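You operate a simulated robot arm through the tools that you are given. There is no shell and no other tool. Be economical: measure what you need, move in short steps, check, and stop when the job is done.

Carry out the task below with a simulated robot arm. There is one attempt and no reset: what you move stays moved.

TASK
Put the 46 mm socket from the top of the steel table on the round silver plate and the 30 mm socket on the silver plate there.
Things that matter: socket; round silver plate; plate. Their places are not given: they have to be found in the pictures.

It is judged by the outcome, as a careful person would: the job done as asked, and still so three seconds after it is handed in. It fails if anything else is knocked over, pushed out of place, dropped, spilled or broken.

THE ROBOT
A 7-joint arm with a two-finger parallel gripper, fixed in place. Base frame: the origin is at the foot of the arm, x ahead of it, y to its left, z up; the work surface is at about z = 82. Lengths are in cm, angles in rad, forces in N, time in s.
With the tool pointing down near the work surface it reaches from about 30 to 70 cm from the base axis. Its first joint turns from -1.152 to 1.152 rad. Payload 1.57 kg.
Tool frame: the origin (TCP) lies between the finger pads and is the grasp point; the fingertips stand 3 cm ahead of it; z points along the fingers, y is the line along which they close. The gripper opens to 11 cm. The fingers are 2.4 cm wide and 1.2 cm thick; the gripper's body (4.8 by 11.2 cm) begins 7.8 cm behind the TCP.
Orientation is told as [roll, pitch, yaw] about the base's x, y, z axes, in that order, counted from this pose: with the fingers straight down and closing along the base's y, the tool's x points along the base's -x, its y along +y and its z along -z.

THE INTERFACE
- The arm moves only by the tool jog_arm. Its argument "series" is a list of rows, each a list of 6 numbers: the shift along the tool's x, y, z in cm, then the turn, a rotation vector about the tool's x, y, z in rad. In form: [[dx, dy, dz, rx, ry, rz], ...]. A call has 1 to 20 rows; each row shifts and turns the commanded pose from where the row before left it, along the tool's axes as they then stand. "fingers" is the gripper command, from -1 (fully open) to 1 (shut), values between in proportion, set as the call begins (left out, the last holds). A row lasts 0.2 s, in which the tool goes at most 5 cm and 0.15 rad; a call with a longer step from one row to the next is refused whole, and so is a gripper value outside its range. A pose out of reach is approached as far as the arm can. The call stops where the force on the tool passes 40 N (or 10 N more than at its start, if that is more) or the arm is blocked; 0.2 s more then pass. The fingers move at their own pace (about 10.8 cm/s each) and stop on an object; they squeeze with about 30 N. The grip force told is the motor's: it shows also when the fingers shut on nothing. Time passes only in rows, and 0.2 s behind the last, so rows that do not move let the fingers close. It gives the time, the measured TCP pose, the force on the tool (base axes), the opening and the grip force at its end, in the units of the frame above (readings bear some noise).
- Cameras (640 x 400 px; columns grow to the right, rows downward): "scene" is fixed at [16.79, -41.05, 137.89]; the picture's right is [0.64, -0.77, 0.00], its down [-0.61, -0.50, -0.61] and it looks along [0.47, 0.39, -0.79] (base axes); focal length 309 px, centre (320, 200). "wrist" rides on the gripper at [-3.6, 0, -8] in the tool frame; the picture's right is [0.00, -1.00, 0.00], its down [0.97, 0.00, -0.24] and it looks along [0.24, 0.00, 0.97] (tool axes); focal length 218 px, centre (320, 200).
- camera(camera): a new picture of that camera. No time passes.
- point_at(camera, pixels): there is no depth. For up to 12 entries [column, row, z] of the newest picture of that camera ("zoom" is the newest enlarged one), the place [x, y] in the base frame at which the ray of that pixel passes the height z, good to about 0.2 cm. No time passes.
- close_up(camera, box): a new picture of the part [left, top, right, bottom] of that camera's present view, enlarged. No time passes.
- job_done(): hands the job in; it is judged then, once.

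Work in short steps. Measure before you move; look again where a grasp or a placing could have gone wrong, and mend it. You have 60 turns and 22 pictures in all, the two below and enlarged ones among them. Open the gripper and draw the arm clear of the work before you hand the job in, unless the task says otherwise; then end with one line.

The tools are called after ">>>" as name(argument=value, ...) on one line, values as JSON. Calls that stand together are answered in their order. jog_arm: Moves the arm, as the interface text tells. Its arguments: {"type":"object","properties":{"series":{"type":"array","items":{"type":"array","items":{"type":"number"}}},"fingers":{"type":"number"}},"required":["series"]} The other tools are called the same way: camera (camera) takes a picture; point_at (camera, pixels) gives the place at which the rays of pixels pass given heights; close_up (camera, box) takes an enlarged picture of a part of a camera's view; job_done () hands the job in.

At the start:

```text
time: 0.0
eef_pos: [37.63, -18.99, 102.34]
tcp_rot: [0.001, -0.001, -0.002]
contact_force: [0.0, 0.2, -0.3]
finger_gap: 10.98
finger_force: 0.0
```

scene: 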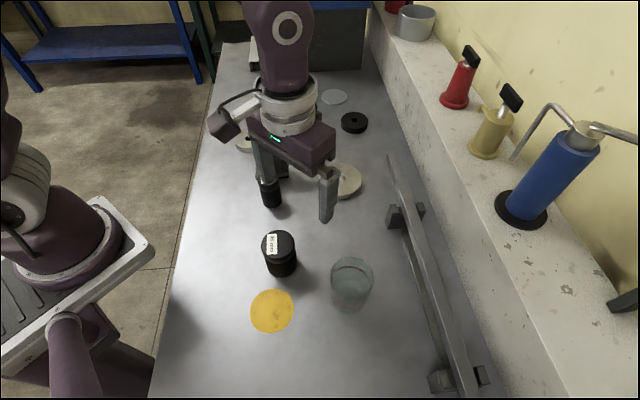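
wrist: 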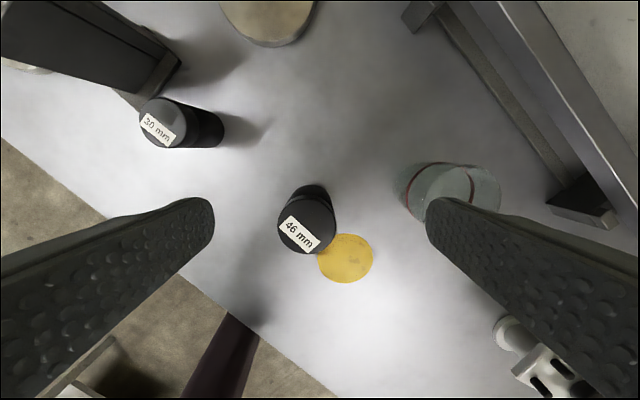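

The wrist view shows the 46 mm socket near (305,225) and the 30 mm one near (165,125). I'll enlarge the scene to find the silver plates.

>>> close_up(camera="scene", box=[200, 60, 400, 200])

>>> close_up(camera="scene", box=[220, 160, 420, 340])

```text
2.86 times, centred on (300, 130) of scene
```

zoom: 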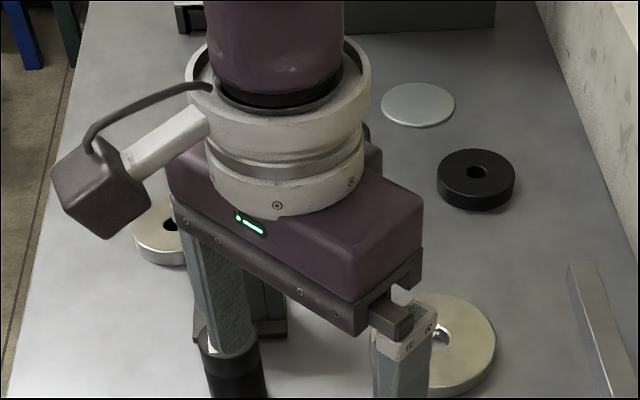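

```text
2.22 times, centred on (320, 250) of scene
```

zoom: 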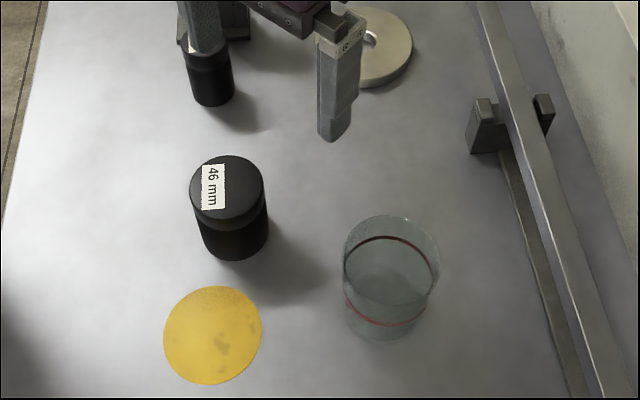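

I need positions, and the arm hides part of the table. I'll measure what is visible, then raise the arm and swing it aside for a view.

>>> point_at(camera="scene", pixels=[[333, 97, 82], [354, 122, 83], [345, 181, 83], [243, 144, 83], [280, 245, 88], [271, 312, 82], [351, 285, 82], [268, 195, 86], [256, 168, 82], [325, 10, 82]])

>>> jog_arm(series=[[0, 0, -4, 0, 0, 0], [0, 0, -4, 0, 0, 0], [0, 3, -3, 0, 0, 0], [0, 4, 0, 0, 0, 0], [0, 4, 0, 0, 0, 0], [0, 4, 0, 0, 0, 0], [0, 4, 0, 0, 0, 0]])

>>> camera(camera="wrist")

>>> camera(camera="scene")

```text
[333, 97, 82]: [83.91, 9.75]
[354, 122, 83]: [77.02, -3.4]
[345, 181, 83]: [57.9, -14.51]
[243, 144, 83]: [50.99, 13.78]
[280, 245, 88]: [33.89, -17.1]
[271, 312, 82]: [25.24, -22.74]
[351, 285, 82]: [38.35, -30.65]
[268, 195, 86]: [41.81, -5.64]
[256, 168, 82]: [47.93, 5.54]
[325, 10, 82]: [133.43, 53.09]
```

```text
time: 1.6
eef_pos: [37.7, 0.16, 113.4]
tcp_rot: [-0.002, -0.002, 0.0]
contact_force: [-0.5, -0.3, 0.4]
finger_gap: 11.0
finger_force: 0.0
```

```text
17 pictures are left
```

wrist: 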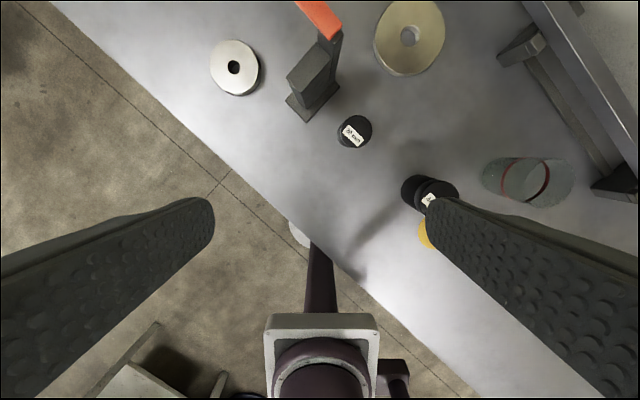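

```text
16 pictures are left
```

scene: 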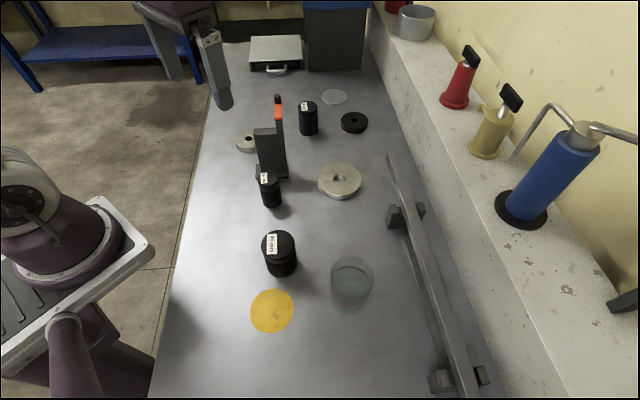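

The scene now shows a third socket at (308,118), two ring-shaped plates and a thin disc. I'll zoom in to compare colours and labels.

>>> close_up(camera="scene", box=[220, 80, 380, 210])

>>> close_up(camera="wrist", box=[180, 0, 480, 220])

```text
3.08 times, centred on (300, 145) of scene
```

zoom: 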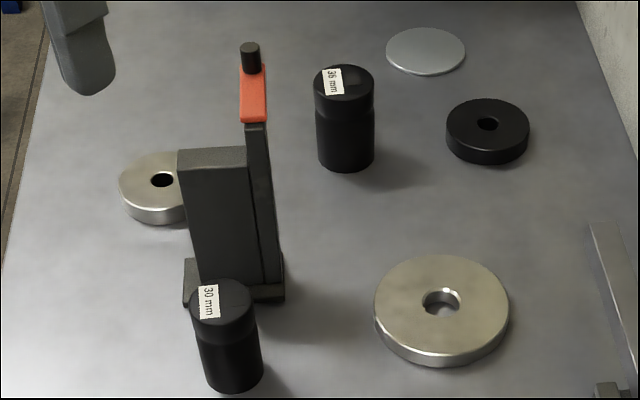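

```text
1.82 times, centred on (330, 110) of wrist
```

zoom: 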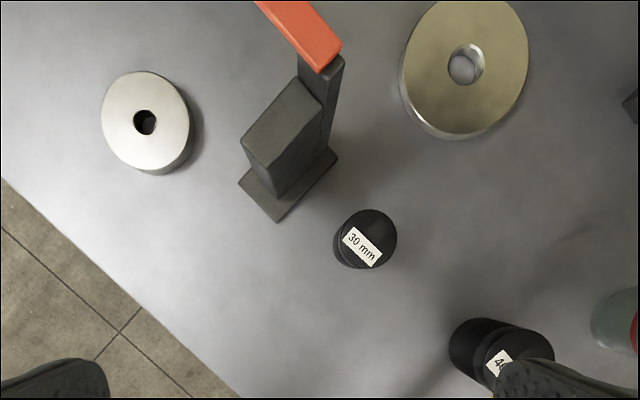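

Two of the rings look metallic, and one looks warmer than the other. I'll move out over the table, staying high, to compare them and the thin disc from directly above.

>>> jog_arm(series=[[-4, 0, 0, 0, 0, 0], [-4, 0, 0, 0, 0, 0], [-4, 0, 0, 0, 0, 0], [-4, 0, 0, 0, 0, 0]])

>>> camera(camera="wrist")

>>> point_at(camera="scene", pixels=[[318, 181, 83.5], [362, 181, 83.5], [339, 163, 83.5], [341, 195, 83.5], [246, 140, 83.5], [333, 97, 82.5], [320, 97, 82.5], [346, 97, 82.5], [308, 105, 89]])

```text
time: 2.6
eef_pos: [53.73, 0.08, 113.39]
tcp_rot: [0.0, -0.001, 0.001]
contact_force: [-0.4, -0.4, -0.2]
finger_gap: 11.0
finger_force: 0.1
```

```text
13 pictures are left
```

wrist: 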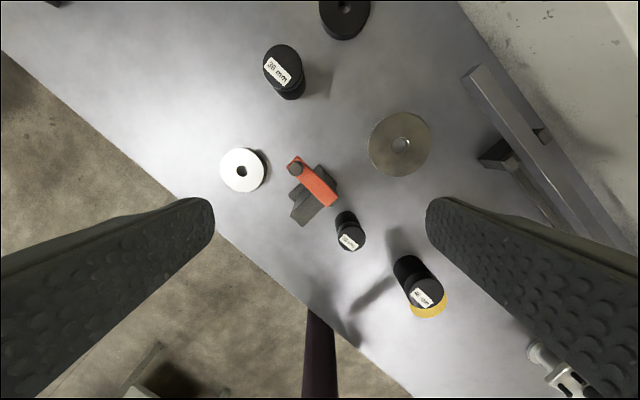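

```text
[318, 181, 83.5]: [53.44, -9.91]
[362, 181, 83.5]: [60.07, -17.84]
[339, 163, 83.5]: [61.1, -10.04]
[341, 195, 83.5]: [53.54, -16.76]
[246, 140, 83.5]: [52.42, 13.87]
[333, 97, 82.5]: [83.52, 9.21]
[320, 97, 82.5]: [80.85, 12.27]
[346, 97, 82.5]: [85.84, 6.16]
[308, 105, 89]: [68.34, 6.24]
```

All three rings appear to be one ring family: big silver (~10 cm, near (57,-13.8)), small silver (near (52,13.9)) and small black. The thin disc at (84,9) is out of reach. I'm taking the big silver ring as the "round silver plate" for the 46 mm socket, and the small silver ring, the counterpart of the black one, as the "silver plate" for the 30 mm. Next I'll measure the socket tops and bases.

>>> point_at(camera="scene", pixels=[[268.2, 179.4, 88], [268.2, 179.4, 90], [271.8, 201.5, 82], [278.1, 244, 88], [278.1, 244, 90], [282.2, 266, 82], [340, 179, 84], [338, 178, 82], [246, 137, 84]])

>>> point_at(camera="wrist", pixels=[[348, 242, 88], [348, 242, 90], [427, 293, 88], [427, 293, 90], [400, 143, 84], [241, 170, 84], [368, 143, 84], [431, 143, 84], [219, 170, 84], [264, 170, 84]])

```text
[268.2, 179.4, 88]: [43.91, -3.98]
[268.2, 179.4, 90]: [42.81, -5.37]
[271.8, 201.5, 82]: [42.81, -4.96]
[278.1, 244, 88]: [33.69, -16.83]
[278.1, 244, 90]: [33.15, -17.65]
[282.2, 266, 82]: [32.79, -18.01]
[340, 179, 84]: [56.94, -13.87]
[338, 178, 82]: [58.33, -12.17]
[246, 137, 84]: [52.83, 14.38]
```

```text
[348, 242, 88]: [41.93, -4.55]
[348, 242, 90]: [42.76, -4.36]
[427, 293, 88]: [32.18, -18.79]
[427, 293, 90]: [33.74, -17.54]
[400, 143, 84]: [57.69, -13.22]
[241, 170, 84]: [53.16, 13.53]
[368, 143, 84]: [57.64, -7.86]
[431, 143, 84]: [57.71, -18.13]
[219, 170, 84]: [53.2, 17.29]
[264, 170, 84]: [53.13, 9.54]
```

The 30 mm socket is at about (42.9,-4.7) with its top near 89.7, and the 46 mm at about (33.3,-17.4), top near 89.5. I'll check how close the red-levered clamp is before going to the 30 mm.

>>> point_at(camera="wrist", pixels=[[305, 226, 83], [305, 226, 90], [291, 217, 83], [323, 205, 83], [323, 205, 92], [338, 188, 83], [333, 205, 94], [333, 205, 98], [294, 164, 98], [336, 193, 96]])

>>> point_at(camera="scene", pixels=[[278, 97, 96], [278, 97, 100], [278, 118, 96], [278, 118, 92], [266, 130, 92], [256, 178, 82], [288, 177, 82], [266, 130, 94]])

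```text
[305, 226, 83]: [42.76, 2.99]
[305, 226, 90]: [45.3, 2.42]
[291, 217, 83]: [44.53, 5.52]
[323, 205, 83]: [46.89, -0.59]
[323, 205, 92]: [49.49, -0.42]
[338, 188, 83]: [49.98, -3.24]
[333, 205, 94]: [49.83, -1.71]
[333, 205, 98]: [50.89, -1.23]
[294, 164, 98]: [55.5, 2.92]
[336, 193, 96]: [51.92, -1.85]
```

```text
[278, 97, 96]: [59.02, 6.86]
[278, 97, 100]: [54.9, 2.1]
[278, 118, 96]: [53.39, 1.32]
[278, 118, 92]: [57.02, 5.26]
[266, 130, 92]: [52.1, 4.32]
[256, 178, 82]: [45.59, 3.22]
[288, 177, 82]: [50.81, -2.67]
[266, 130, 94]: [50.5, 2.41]
```

The clamp's base corner is near (45.5,3), so approaching with narrowed fingers stays clear. First I'll take a closer look at the small ring from above.

>>> jog_arm(series=[[0, 4, 0, 0, 0, 0], [0, 4, 0, 0, 0, 0], [0, 4, 0, 0, 0, 0], [0, 2, 3, 0, 0, 0], [0, 0, 3, 0, 0, 0]])

>>> camera(camera="wrist")

```text
time: 3.8
eef_pos: [53.56, 13.99, 107.31]
tcp_rot: [0.0, -0.002, 0.0]
contact_force: [-0.1, 0.0, -0.2]
finger_gap: 11.01
finger_force: 0.0
```

```text
12 pictures are left
```

wrist: 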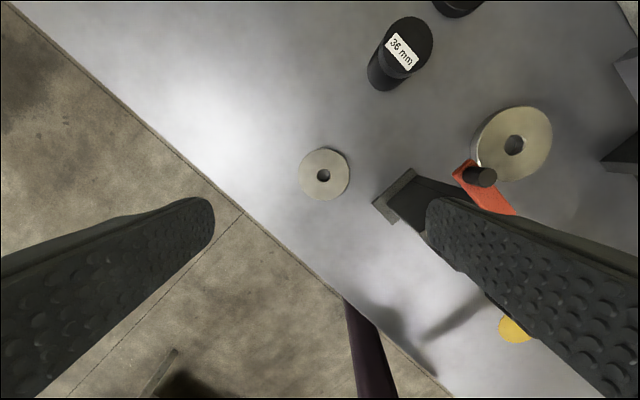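

From here both rings show the same silver colour. The ring centre is at (324,174).

>>> point_at(camera="wrist", pixels=[[324.5, 174, 84], [324.5, 174, 83], [299, 174, 84], [350, 174, 84], [324, 148, 84], [324, 201, 84], [513, 145, 84], [480, 177, 98], [480, 177, 94], [420, 232, 92], [375, 205, 82]])

>>> point_at(camera="scene", pixels=[[236, 141, 82], [236, 138, 84], [245, 152, 82], [245, 149, 84], [340, 199, 82], [340, 195, 84]])

```text
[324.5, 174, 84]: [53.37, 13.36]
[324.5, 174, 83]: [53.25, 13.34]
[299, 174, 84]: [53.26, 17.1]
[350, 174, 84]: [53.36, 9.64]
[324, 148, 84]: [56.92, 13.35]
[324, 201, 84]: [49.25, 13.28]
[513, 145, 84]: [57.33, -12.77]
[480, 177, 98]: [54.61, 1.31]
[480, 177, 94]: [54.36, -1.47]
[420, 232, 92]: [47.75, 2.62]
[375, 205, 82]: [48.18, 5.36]
```

```text
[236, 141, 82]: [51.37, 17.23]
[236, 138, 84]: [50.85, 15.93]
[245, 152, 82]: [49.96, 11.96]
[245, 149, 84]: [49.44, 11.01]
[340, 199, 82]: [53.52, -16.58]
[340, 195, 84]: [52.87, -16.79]
```

Small ring centre is (53.2,13.4). Now moving to above the 30 mm socket with the gripper narrowed to 8 cm.

>>> jog_arm(series=[[0, 0, -4, 0, 0, 0], [3.6, 0, 0, 0, 0, 0], [3.6, -3, 0, 0, 0, 0], [3.56, -3.4, 0, 0, 0, 0], [0, -4, 0, 0, 0, 0], [0, -4, 0, 0, 0, 0], [0, -4.3, 0, 0, 0, 0], [0, 0, 4, 0, 0, 0], [0, 0, 4, 0, 0, 0], [0, 0, 1.5, 0, 0, 0]], fingers=-0.4545)

>>> camera(camera="wrist")

```text
time: 6.0
eef_pos: [42.73, -4.65, 101.81]
tcp_rot: [0.0, -0.001, 0.0]
contact_force: [-0.2, -0.2, 1.0]
finger_gap: 8.01
finger_force: 0.0
```

```text
11 pictures are left
```

wrist: 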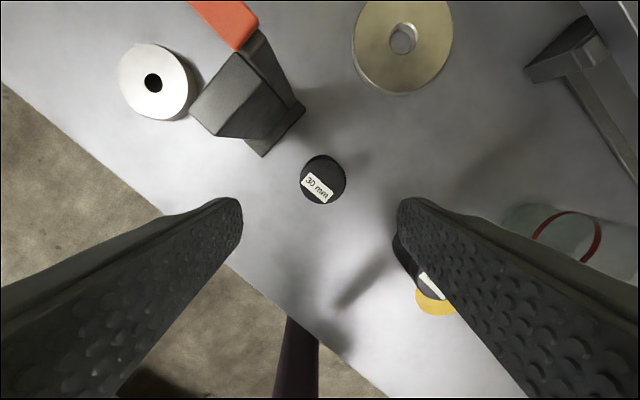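

The socket's top centre is at (323,178); I'll check it before going down.

>>> point_at(camera="wrist", pixels=[[323, 178, 89.5], [300, 178, 89.5], [346, 178, 89.5], [323, 155, 89.5], [323, 201, 89.5], [265, 157, 82], [265, 157, 84], [215, 136, 92], [238, 50, 98]])

```text
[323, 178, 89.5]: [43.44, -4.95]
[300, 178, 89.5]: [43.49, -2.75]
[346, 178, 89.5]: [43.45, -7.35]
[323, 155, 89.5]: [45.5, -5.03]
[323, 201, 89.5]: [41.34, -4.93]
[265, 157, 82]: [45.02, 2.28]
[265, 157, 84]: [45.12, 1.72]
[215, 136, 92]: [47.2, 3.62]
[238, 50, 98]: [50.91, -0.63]
```

Socket centre refined to (43.4,-4.95). Nudging over and descending to z≈86.8.

>>> jog_arm(series=[[-0.6, -0.3, 2, 0, 0, 0], [0, 0, 3, 0, 0, 0], [0, 0, 3, 0, 0, 0], [0, 0, 3, 0, 0, 0], [0, 0, 2, 0, 0, 0], [0, 0, 2, 0, 0, 0]])

>>> jog_arm(series=[[0, 0, 0, 0, 0, 0], [0, 0, 0, 0, 0, 0], [0, 0, 0, 0, 0, 0]], fingers=1)

```text
time: 7.4
eef_pos: [43.35, -4.88, 86.63]
tcp_rot: [-0.001, 0.0, -0.001]
contact_force: [-0.2, -0.2, -0.2]
finger_gap: 8.02
finger_force: 0.0
```

```text
time: 8.2
eef_pos: [43.45, -4.97, 86.82]
tcp_rot: [-0.001, 0.0, 0.001]
contact_force: [0.4, -0.6, 0.9]
finger_gap: 4.3
finger_force: 29.8
```

Gripped at 4.3 cm. Lifting high and carrying to above the small silver ring.

>>> jog_arm(series=[[0, 0, -2, 0, 0, 0], [0, 0, -4, 0, 0, 0], [0, 0, -4, 0, 0, 0], [0, 0, -4, 0, 0, 0], [0, 0, -4, 0, 0, 0], [0, 0, -3.5, 0, 0, 0], [0, 3.5, 0, 0, 0, 0], [0, 3.5, 0, 0, 0, 0], [0, 3.5, 0, 0, 0, 0], [0, 3.5, 0, 0, 0, 0], [-3, 2.5, 0, 0, 0, 0], [-3, 1.9, 0, 0, 0, 0], [-3.8, 0, 0, 0, 0, 0], [0, 0, 0, 0, 0, 0]])

>>> camera(camera="wrist")

>>> camera(camera="scene")

```text
time: 11.2
eef_pos: [53.21, 13.31, 108.31]
tcp_rot: [0.0, 0.001, 0.001]
contact_force: [-0.2, 0.3, -2.4]
finger_gap: 4.28
finger_force: 30.3
```

```text
10 pictures are left
```

wrist: 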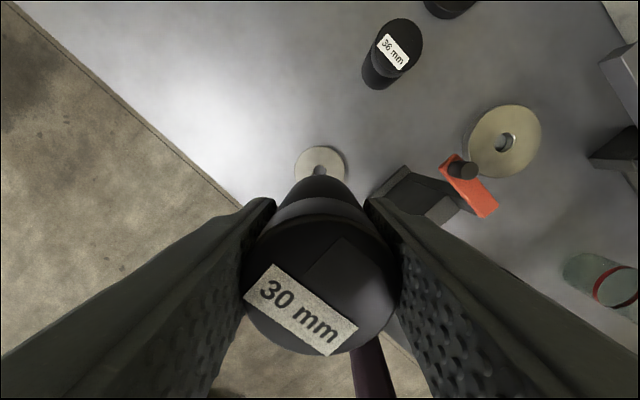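

```text
9 pictures are left
```

scene: 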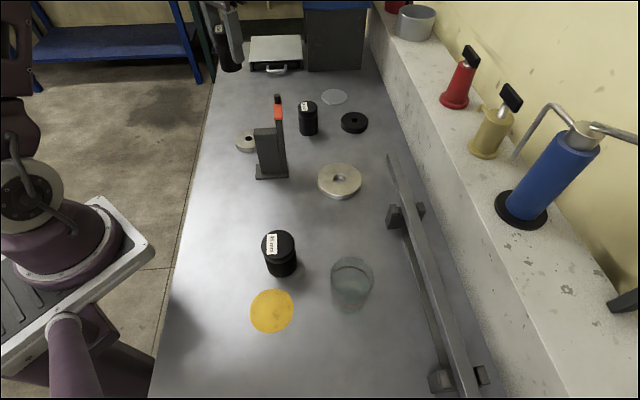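

Socket is held straight over the ring. Lowering toward it, with small steps at the end.

>>> jog_arm(series=[[0, 0, 4, 0, 0, 0], [0, 0, 4, 0, 0, 0], [0, 0, 4, 0, 0, 0], [0, 0, 3, 0, 0, 0], [0, 0, 2, 0, 0, 0], [0, 0, 1.5, 0, 0, 0], [0, 0, 0, 0, 0, 0]])

>>> camera(camera="wrist")

>>> close_up(camera="scene", box=[200, 80, 320, 180])

```text
time: 12.8
eef_pos: [53.16, 13.32, 89.89]
tcp_rot: [0.001, -0.001, 0.0]
contact_force: [-0.4, -0.5, -4.4]
finger_gap: 4.29
finger_force: 29.8
```

```text
8 pictures are left
```

wrist: 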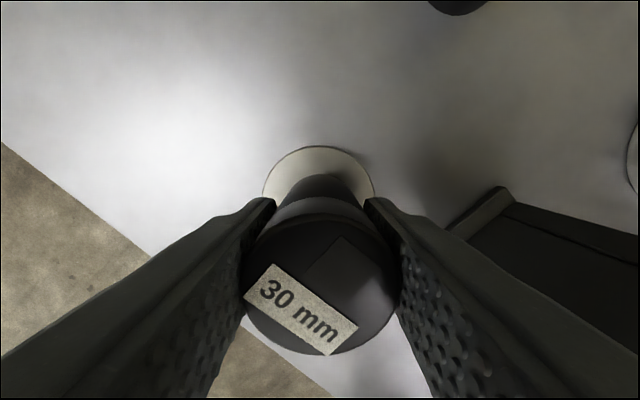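

```text
4.00 times, centred on (260, 130) of scene
```

zoom: 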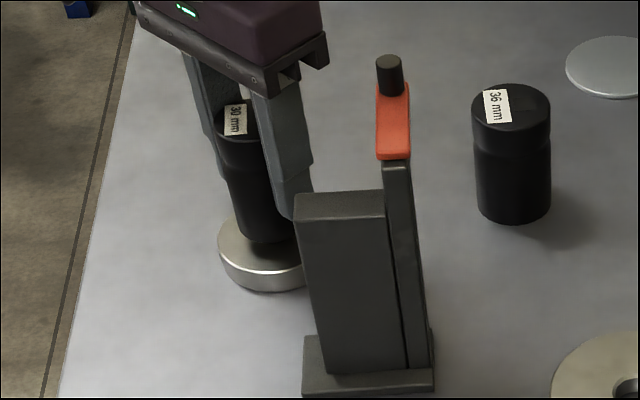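

Well aligned. Lowering in small steps until contact.

>>> jog_arm(series=[[0, 0, 0.4, 0, 0, 0], [0, 0, 0.3, 0, 0, 0], [0, 0, 0, 0, 0, 0]])

>>> jog_arm(series=[[0, 0, 0.3, 0, 0, 0], [0, 0, 0, 0, 0, 0]])

>>> jog_arm(series=[[0, 0, 0.2, 0, 0, 0], [0, 0, 0, 0, 0, 0]])

```text
time: 13.6
eef_pos: [53.14, 13.43, 89.11]
tcp_rot: [0.001, -0.001, 0.001]
contact_force: [0.4, 0.9, -3.4]
finger_gap: 4.3
finger_force: 30.1
```

```text
time: 14.2
eef_pos: [53.35, 13.44, 88.86]
tcp_rot: [0.0, 0.001, -0.001]
contact_force: [0.5, 0.5, -2.5]
finger_gap: 4.26
finger_force: 29.9
```

```text
time: 14.8
eef_pos: [53.25, 13.35, 88.66]
tcp_rot: [0.0, -0.001, -0.001]
contact_force: [-0.2, 0.3, -2.0]
finger_gap: 4.27
finger_force: 29.8
```

Still no contact; continuing.

>>> jog_arm(series=[[0, 0, 0.2, 0, 0, 0], [0, 0, 0, 0, 0, 0]])

>>> jog_arm(series=[[0, 0, 0.2, 0, 0, 0], [0, 0, 0, 0, 0, 0]])

```text
time: 15.4
eef_pos: [53.27, 13.38, 88.55]
tcp_rot: [0.002, -0.003, 0.0]
contact_force: [-3.7, 0.2, 25.5]
finger_gap: 4.3
finger_force: 29.7
```

```text
time: 16.0
eef_pos: [53.3, 13.42, 88.4]
tcp_rot: [0.001, -0.004, 0.001]
contact_force: [1.9, -0.5, 26.7]
finger_gap: 4.3
finger_force: 29.9
```

Contact at about 88.5. Releasing gently to a 7 cm gap, then going straight up.

>>> jog_arm(series=[[0, 0, -0.2, 0, 0, 0], [0, 0, 0, 0, 0, 0]])

>>> jog_arm(series=[[0, 0, 0, 0, 0, 0], [0, 0, 0, 0, 0, 0], [0, 0, 0, 0, 0, 0], [0, 0, -2, 0, 0, 0], [0, 0, -4, 0, 0, 0], [0, 0, -4, 0, 0, 0], [0, 0, -4, 0, 0, 0], [0, 0, -4, 0, 0, 0], [0, 0, -2, 0, 0, 0], [0, 0, 0, 0, 0, 0]], fingers=-0.27)

>>> camera(camera="wrist")

```text
time: 16.6
eef_pos: [53.21, 13.35, 88.31]
tcp_rot: [-0.002, 0.004, 0.0]
contact_force: [0.0, 0.5, -2.9]
finger_gap: 4.28
finger_force: 30.6
```

```text
time: 18.8
eef_pos: [53.27, 13.45, 108.42]
tcp_rot: [-0.001, 0.001, -0.001]
contact_force: [-0.5, -1.2, 0.2]
finger_gap: 6.99
finger_force: 0.1
```

```text
6 pictures are left
```

wrist: 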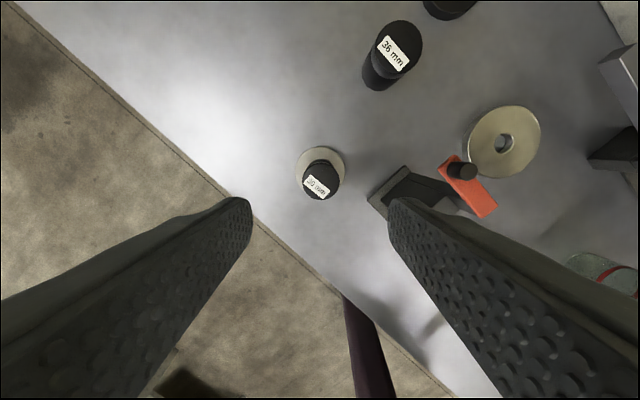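

The 30 mm stands on the small ring. Moving high to above the 46 mm socket.

>>> jog_arm(series=[[4, 0, 0, 0, 0, 0], [4, -2, 0, 0, 0, 0], [4, -3, 0, 0, 0, 0], [3, -4, 0, 0, 0, 0], [2, -4, 0, 0, 0, 0], [2, -4, 0, 0, 0, 0], [0.9, -4.3, 0, 0, 0, 0], [0, -4.5, 0, 0, 0, 0], [0, -5, 0, 0, 0, 0], [0, 0, 3, 0, 0, 0], [0, 0, 2.5, 0, 0, 0], [0, 0, 0, 0, 0, 0]], fingers=-0.727)

>>> camera(camera="wrist")

```text
time: 21.4
eef_pos: [33.34, -17.47, 102.77]
tcp_rot: [-0.001, 0.001, 0.0]
contact_force: [0.2, -0.9, 0.3]
finger_gap: 9.48
finger_force: 0.1
```

```text
5 pictures are left
```

wrist: 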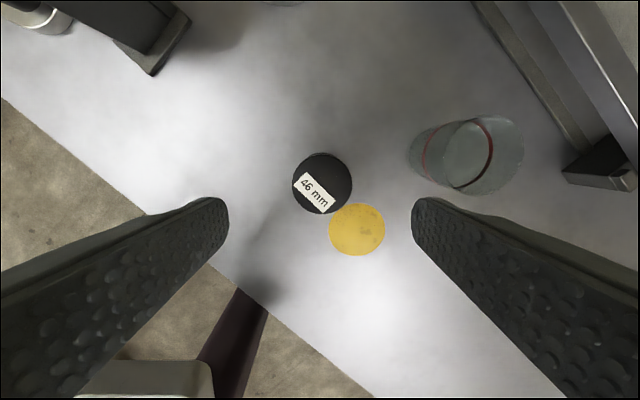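

The socket's top centre is at about (322,183).

>>> point_at(camera="wrist", pixels=[[322, 183, 89.5], [292, 183, 89.5], [352, 183, 89.5], [322, 153, 89.5], [322, 214, 89.5], [413, 155, 82], [450, 150, 92]])

```text
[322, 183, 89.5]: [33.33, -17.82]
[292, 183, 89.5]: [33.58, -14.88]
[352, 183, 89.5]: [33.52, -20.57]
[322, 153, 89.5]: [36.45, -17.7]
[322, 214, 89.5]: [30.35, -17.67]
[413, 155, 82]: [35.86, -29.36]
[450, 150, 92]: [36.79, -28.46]
```

Centre is (33.4,-17.75), about 5.8 cm in diameter. The glass is well clear, so I'll descend and grip.

>>> jog_arm(series=[[0, -0.28, 3, 0, 0, 0], [0, 0, 3, 0, 0, 0], [0, 0, 3, 0, 0, 0], [0, 0, 3, 0, 0, 0], [0, 0, 2, 0, 0, 0], [0, 0, 2, 0, 0, 0], [0, 0, 0, 0, 0, 0]])

>>> jog_arm(series=[[0, 0, 0, 0, 0, 0], [0, 0, 0, 0, 0, 0], [0, 0, 0, 0, 0, 0]], fingers=1)

>>> jog_arm(series=[[0, 0, -2, 0, 0, 0], [0, 0, -4, 0, 0, 0], [0, 0, -4, 0, 0, 0], [0, 0, -4, 0, 0, 0], [0, 0, -4, 0, 0, 0], [0, 0, -2, 0, 0, 0], [0, 0, 0, 0, 0, 0]])

```text
time: 23.0
eef_pos: [33.35, -17.6, 86.86]
tcp_rot: [0.001, 0.0, -0.001]
contact_force: [0.4, -0.2, -0.4]
finger_gap: 9.48
finger_force: 0.0
```

```text
time: 23.8
eef_pos: [33.2, -17.55, 86.87]
tcp_rot: [-0.001, -0.001, -0.002]
contact_force: [0.1, -1.2, 0.6]
finger_gap: 5.92
finger_force: 30.5
```

```text
time: 25.4
eef_pos: [33.39, -17.79, 106.99]
tcp_rot: [0.0, 0.0, 0.0]
contact_force: [-0.7, -0.1, -5.6]
finger_gap: 5.9
finger_force: 30.3
```

Held (gap 5.9). Carrying it to above the big silver ring at about (57.3,-13.3), then I'll check alignment.

>>> jog_arm(series=[[-3, 0, 0, 0, 0, 0], [-4, 0, 0, 0, 0, 0], [-4, 1, 0, 0, 0, 0], [-4, 1.5, 0, 0, 0, 0], [-4, 1, 0, 0, 0, 0], [-3, 1, 0, 0, 0, 0], [-1.9, 0, 0, 0, 0, 0], [0, 0, 3, 0, 0, 0], [0, 0, 2, 0, 0, 0], [0, 0, 2, 0, 0, 0], [0, 0, 0, 0, 0, 0]])

>>> camera(camera="wrist")

```text
time: 27.8
eef_pos: [57.21, -13.06, 99.99]
tcp_rot: [-0.001, 0.0, -0.001]
contact_force: [-0.2, -0.4, -6.2]
finger_gap: 5.95
finger_force: 29.7
```

```text
4 pictures are left
```

wrist: 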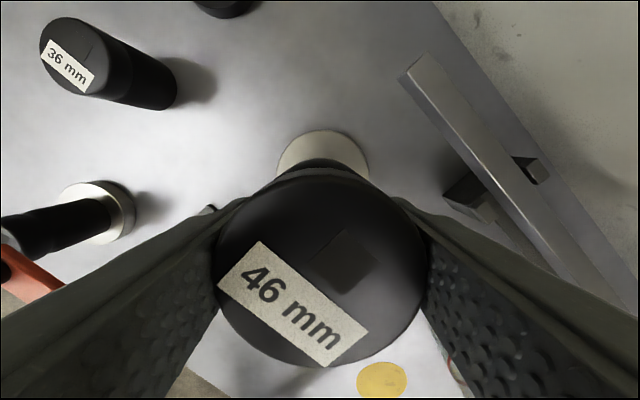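

The ring's far rim is at (322,130), with its sides at (276,172) and (370,175).

>>> point_at(camera="wrist", pixels=[[322, 130, 84], [276, 172, 84], [370, 172, 84], [292, 142, 84], [354, 142, 84]])

```text
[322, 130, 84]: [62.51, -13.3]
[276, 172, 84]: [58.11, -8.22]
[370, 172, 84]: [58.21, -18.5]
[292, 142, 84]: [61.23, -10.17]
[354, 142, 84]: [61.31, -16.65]
```

Ring centre is (57.35,-13.35). Correcting slightly and lowering to just above it.

>>> jog_arm(series=[[-0.15, -0.25, 3, 0, 0, 0], [0, 0, 3, 0, 0, 0], [0, 0, 2, 0, 0, 0], [0, 0, 1.5, 0, 0, 0], [0, 0, 0.8, 0, 0, 0], [0, 0, 0, 0, 0, 0]])

>>> jog_arm(series=[[0, 0, 0.3, 0, 0, 0], [0, 0, 0, 0, 0, 0]])

>>> jog_arm(series=[[0, 0, 0.2, 0, 0, 0], [0, 0, 0, 0, 0, 0]])

```text
time: 29.2
eef_pos: [57.35, -13.47, 89.65]
tcp_rot: [0.0, 0.001, 0.0]
contact_force: [0.6, 0.7, -6.1]
finger_gap: 5.93
finger_force: 30.1
```

```text
time: 29.8
eef_pos: [57.42, -13.4, 89.34]
tcp_rot: [0.0, 0.001, 0.0]
contact_force: [-0.4, 0.5, -6.4]
finger_gap: 5.93
finger_force: 30.1
```

```text
time: 30.4
eef_pos: [57.44, -13.47, 89.15]
tcp_rot: [0.002, -0.001, 0.001]
contact_force: [-0.4, -1.0, -6.3]
finger_gap: 5.92
finger_force: 29.8
```

No contact yet.

>>> jog_arm(series=[[0, 0, 0.2, 0, 0, 0], [0, 0, 0, 0, 0, 0]])

>>> jog_arm(series=[[0, 0, 0.2, 0, 0, 0], [0, 0, 0, 0, 0, 0]])

```text
time: 31.0
eef_pos: [57.43, -13.35, 88.95]
tcp_rot: [0.002, 0.0, 0.0]
contact_force: [-0.5, -0.6, -5.3]
finger_gap: 5.91
finger_force: 29.9
```

```text
time: 31.6
eef_pos: [57.41, -13.51, 88.73]
tcp_rot: [-0.002, -0.001, 0.001]
contact_force: [0.0, -0.5, -5.2]
finger_gap: 5.93
finger_force: 30.0
```

>>> jog_arm(series=[[0, 0, 0.15, 0, 0, 0], [0, 0, 0, 0, 0, 0]])

>>> jog_arm(series=[[0, 0, 0.15, 0, 0, 0], [0, 0, 0, 0, 0, 0]])

```text
time: 32.2
eef_pos: [57.36, -13.56, 88.58]
tcp_rot: [0.0, 0.0, 0.0]
contact_force: [-0.2, 0.4, -2.9]
finger_gap: 5.93
finger_force: 30.0
```

```text
time: 32.8
eef_pos: [57.41, -13.41, 88.51]
tcp_rot: [-0.001, -0.003, 0.001]
contact_force: [-4.3, 3.9, 25.3]
finger_gap: 5.94
finger_force: 30.1
```

Contact at about 88.5. Releasing to a 9 cm gap and withdrawing upward, then back.

>>> jog_arm(series=[[0, 0, -0.08, 0, 0, 0], [0, 0, 0, 0, 0, 0]])

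>>> jog_arm(series=[[0, 0, 0, 0, 0, 0], [0, 0, 0, 0, 0, 0], [0, 0, 0, 0, 0, 0], [0, 0, -2, 0, 0, 0], [0, 0, -4, 0, 0, 0], [0, 0, -4, 0, 0, 0], [0, 0, -4, 0, 0, 0], [0, 0, -4, 0, 0, 0], [0, 0, -4, 0, 0, 0], [4, 0, 0, 0, 0, 0], [4, 0, 0, 0, 0, 0], [4, 0, 0, 0, 0, 0], [4, 3, 0, 0, 0, 0], [3, 4, 0, 0, 0, 0], [0, 4, 0, 0, 0, 0], [0, 4, 0, 0, 0, 0], [0, 0, 0, 0, 0, 0]], fingers=-0.64)

>>> camera(camera="scene")

>>> close_up(camera="scene", box=[220, 80, 400, 210])

```text
time: 33.4
eef_pos: [57.44, -13.43, 88.7]
tcp_rot: [0.003, -0.004, 0.002]
contact_force: [4.0, 1.6, 16.5]
finger_gap: 5.91
finger_force: 30.1
```

```text
time: 37.0
eef_pos: [38.25, 1.66, 110.33]
tcp_rot: [0.001, 0.0, 0.0]
contact_force: [0.6, 0.2, -0.4]
finger_gap: 9.01
finger_force: 0.0
```

```text
3 pictures are left
```

scene: 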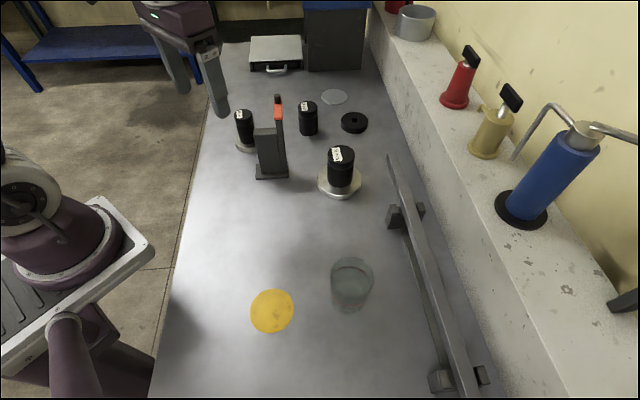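

```text
3.08 times, centred on (310, 145) of scene
```

zoom: 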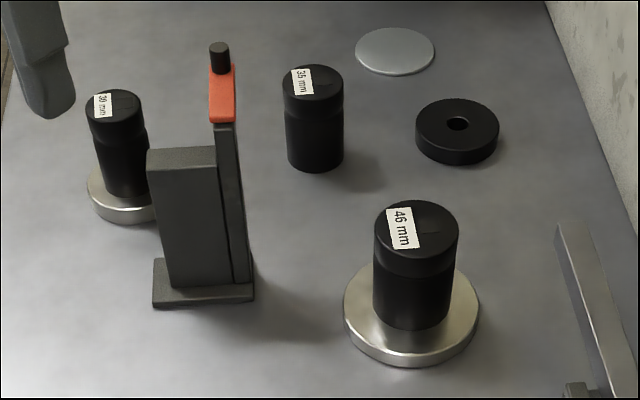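

Both sockets stand upright and centred on the two silver plates. The gripper is open and clear, and nothing else has moved, so I'm handing in.

>>> job_done()

```text
The job is handed in.
```

The 46 mm socket is standing on the large round silver plate and the 30 mm socket on the smaller silver plate; I chose these two ring-shaped plates because the wording was ambiguous and the thin silver disc was out of reach.
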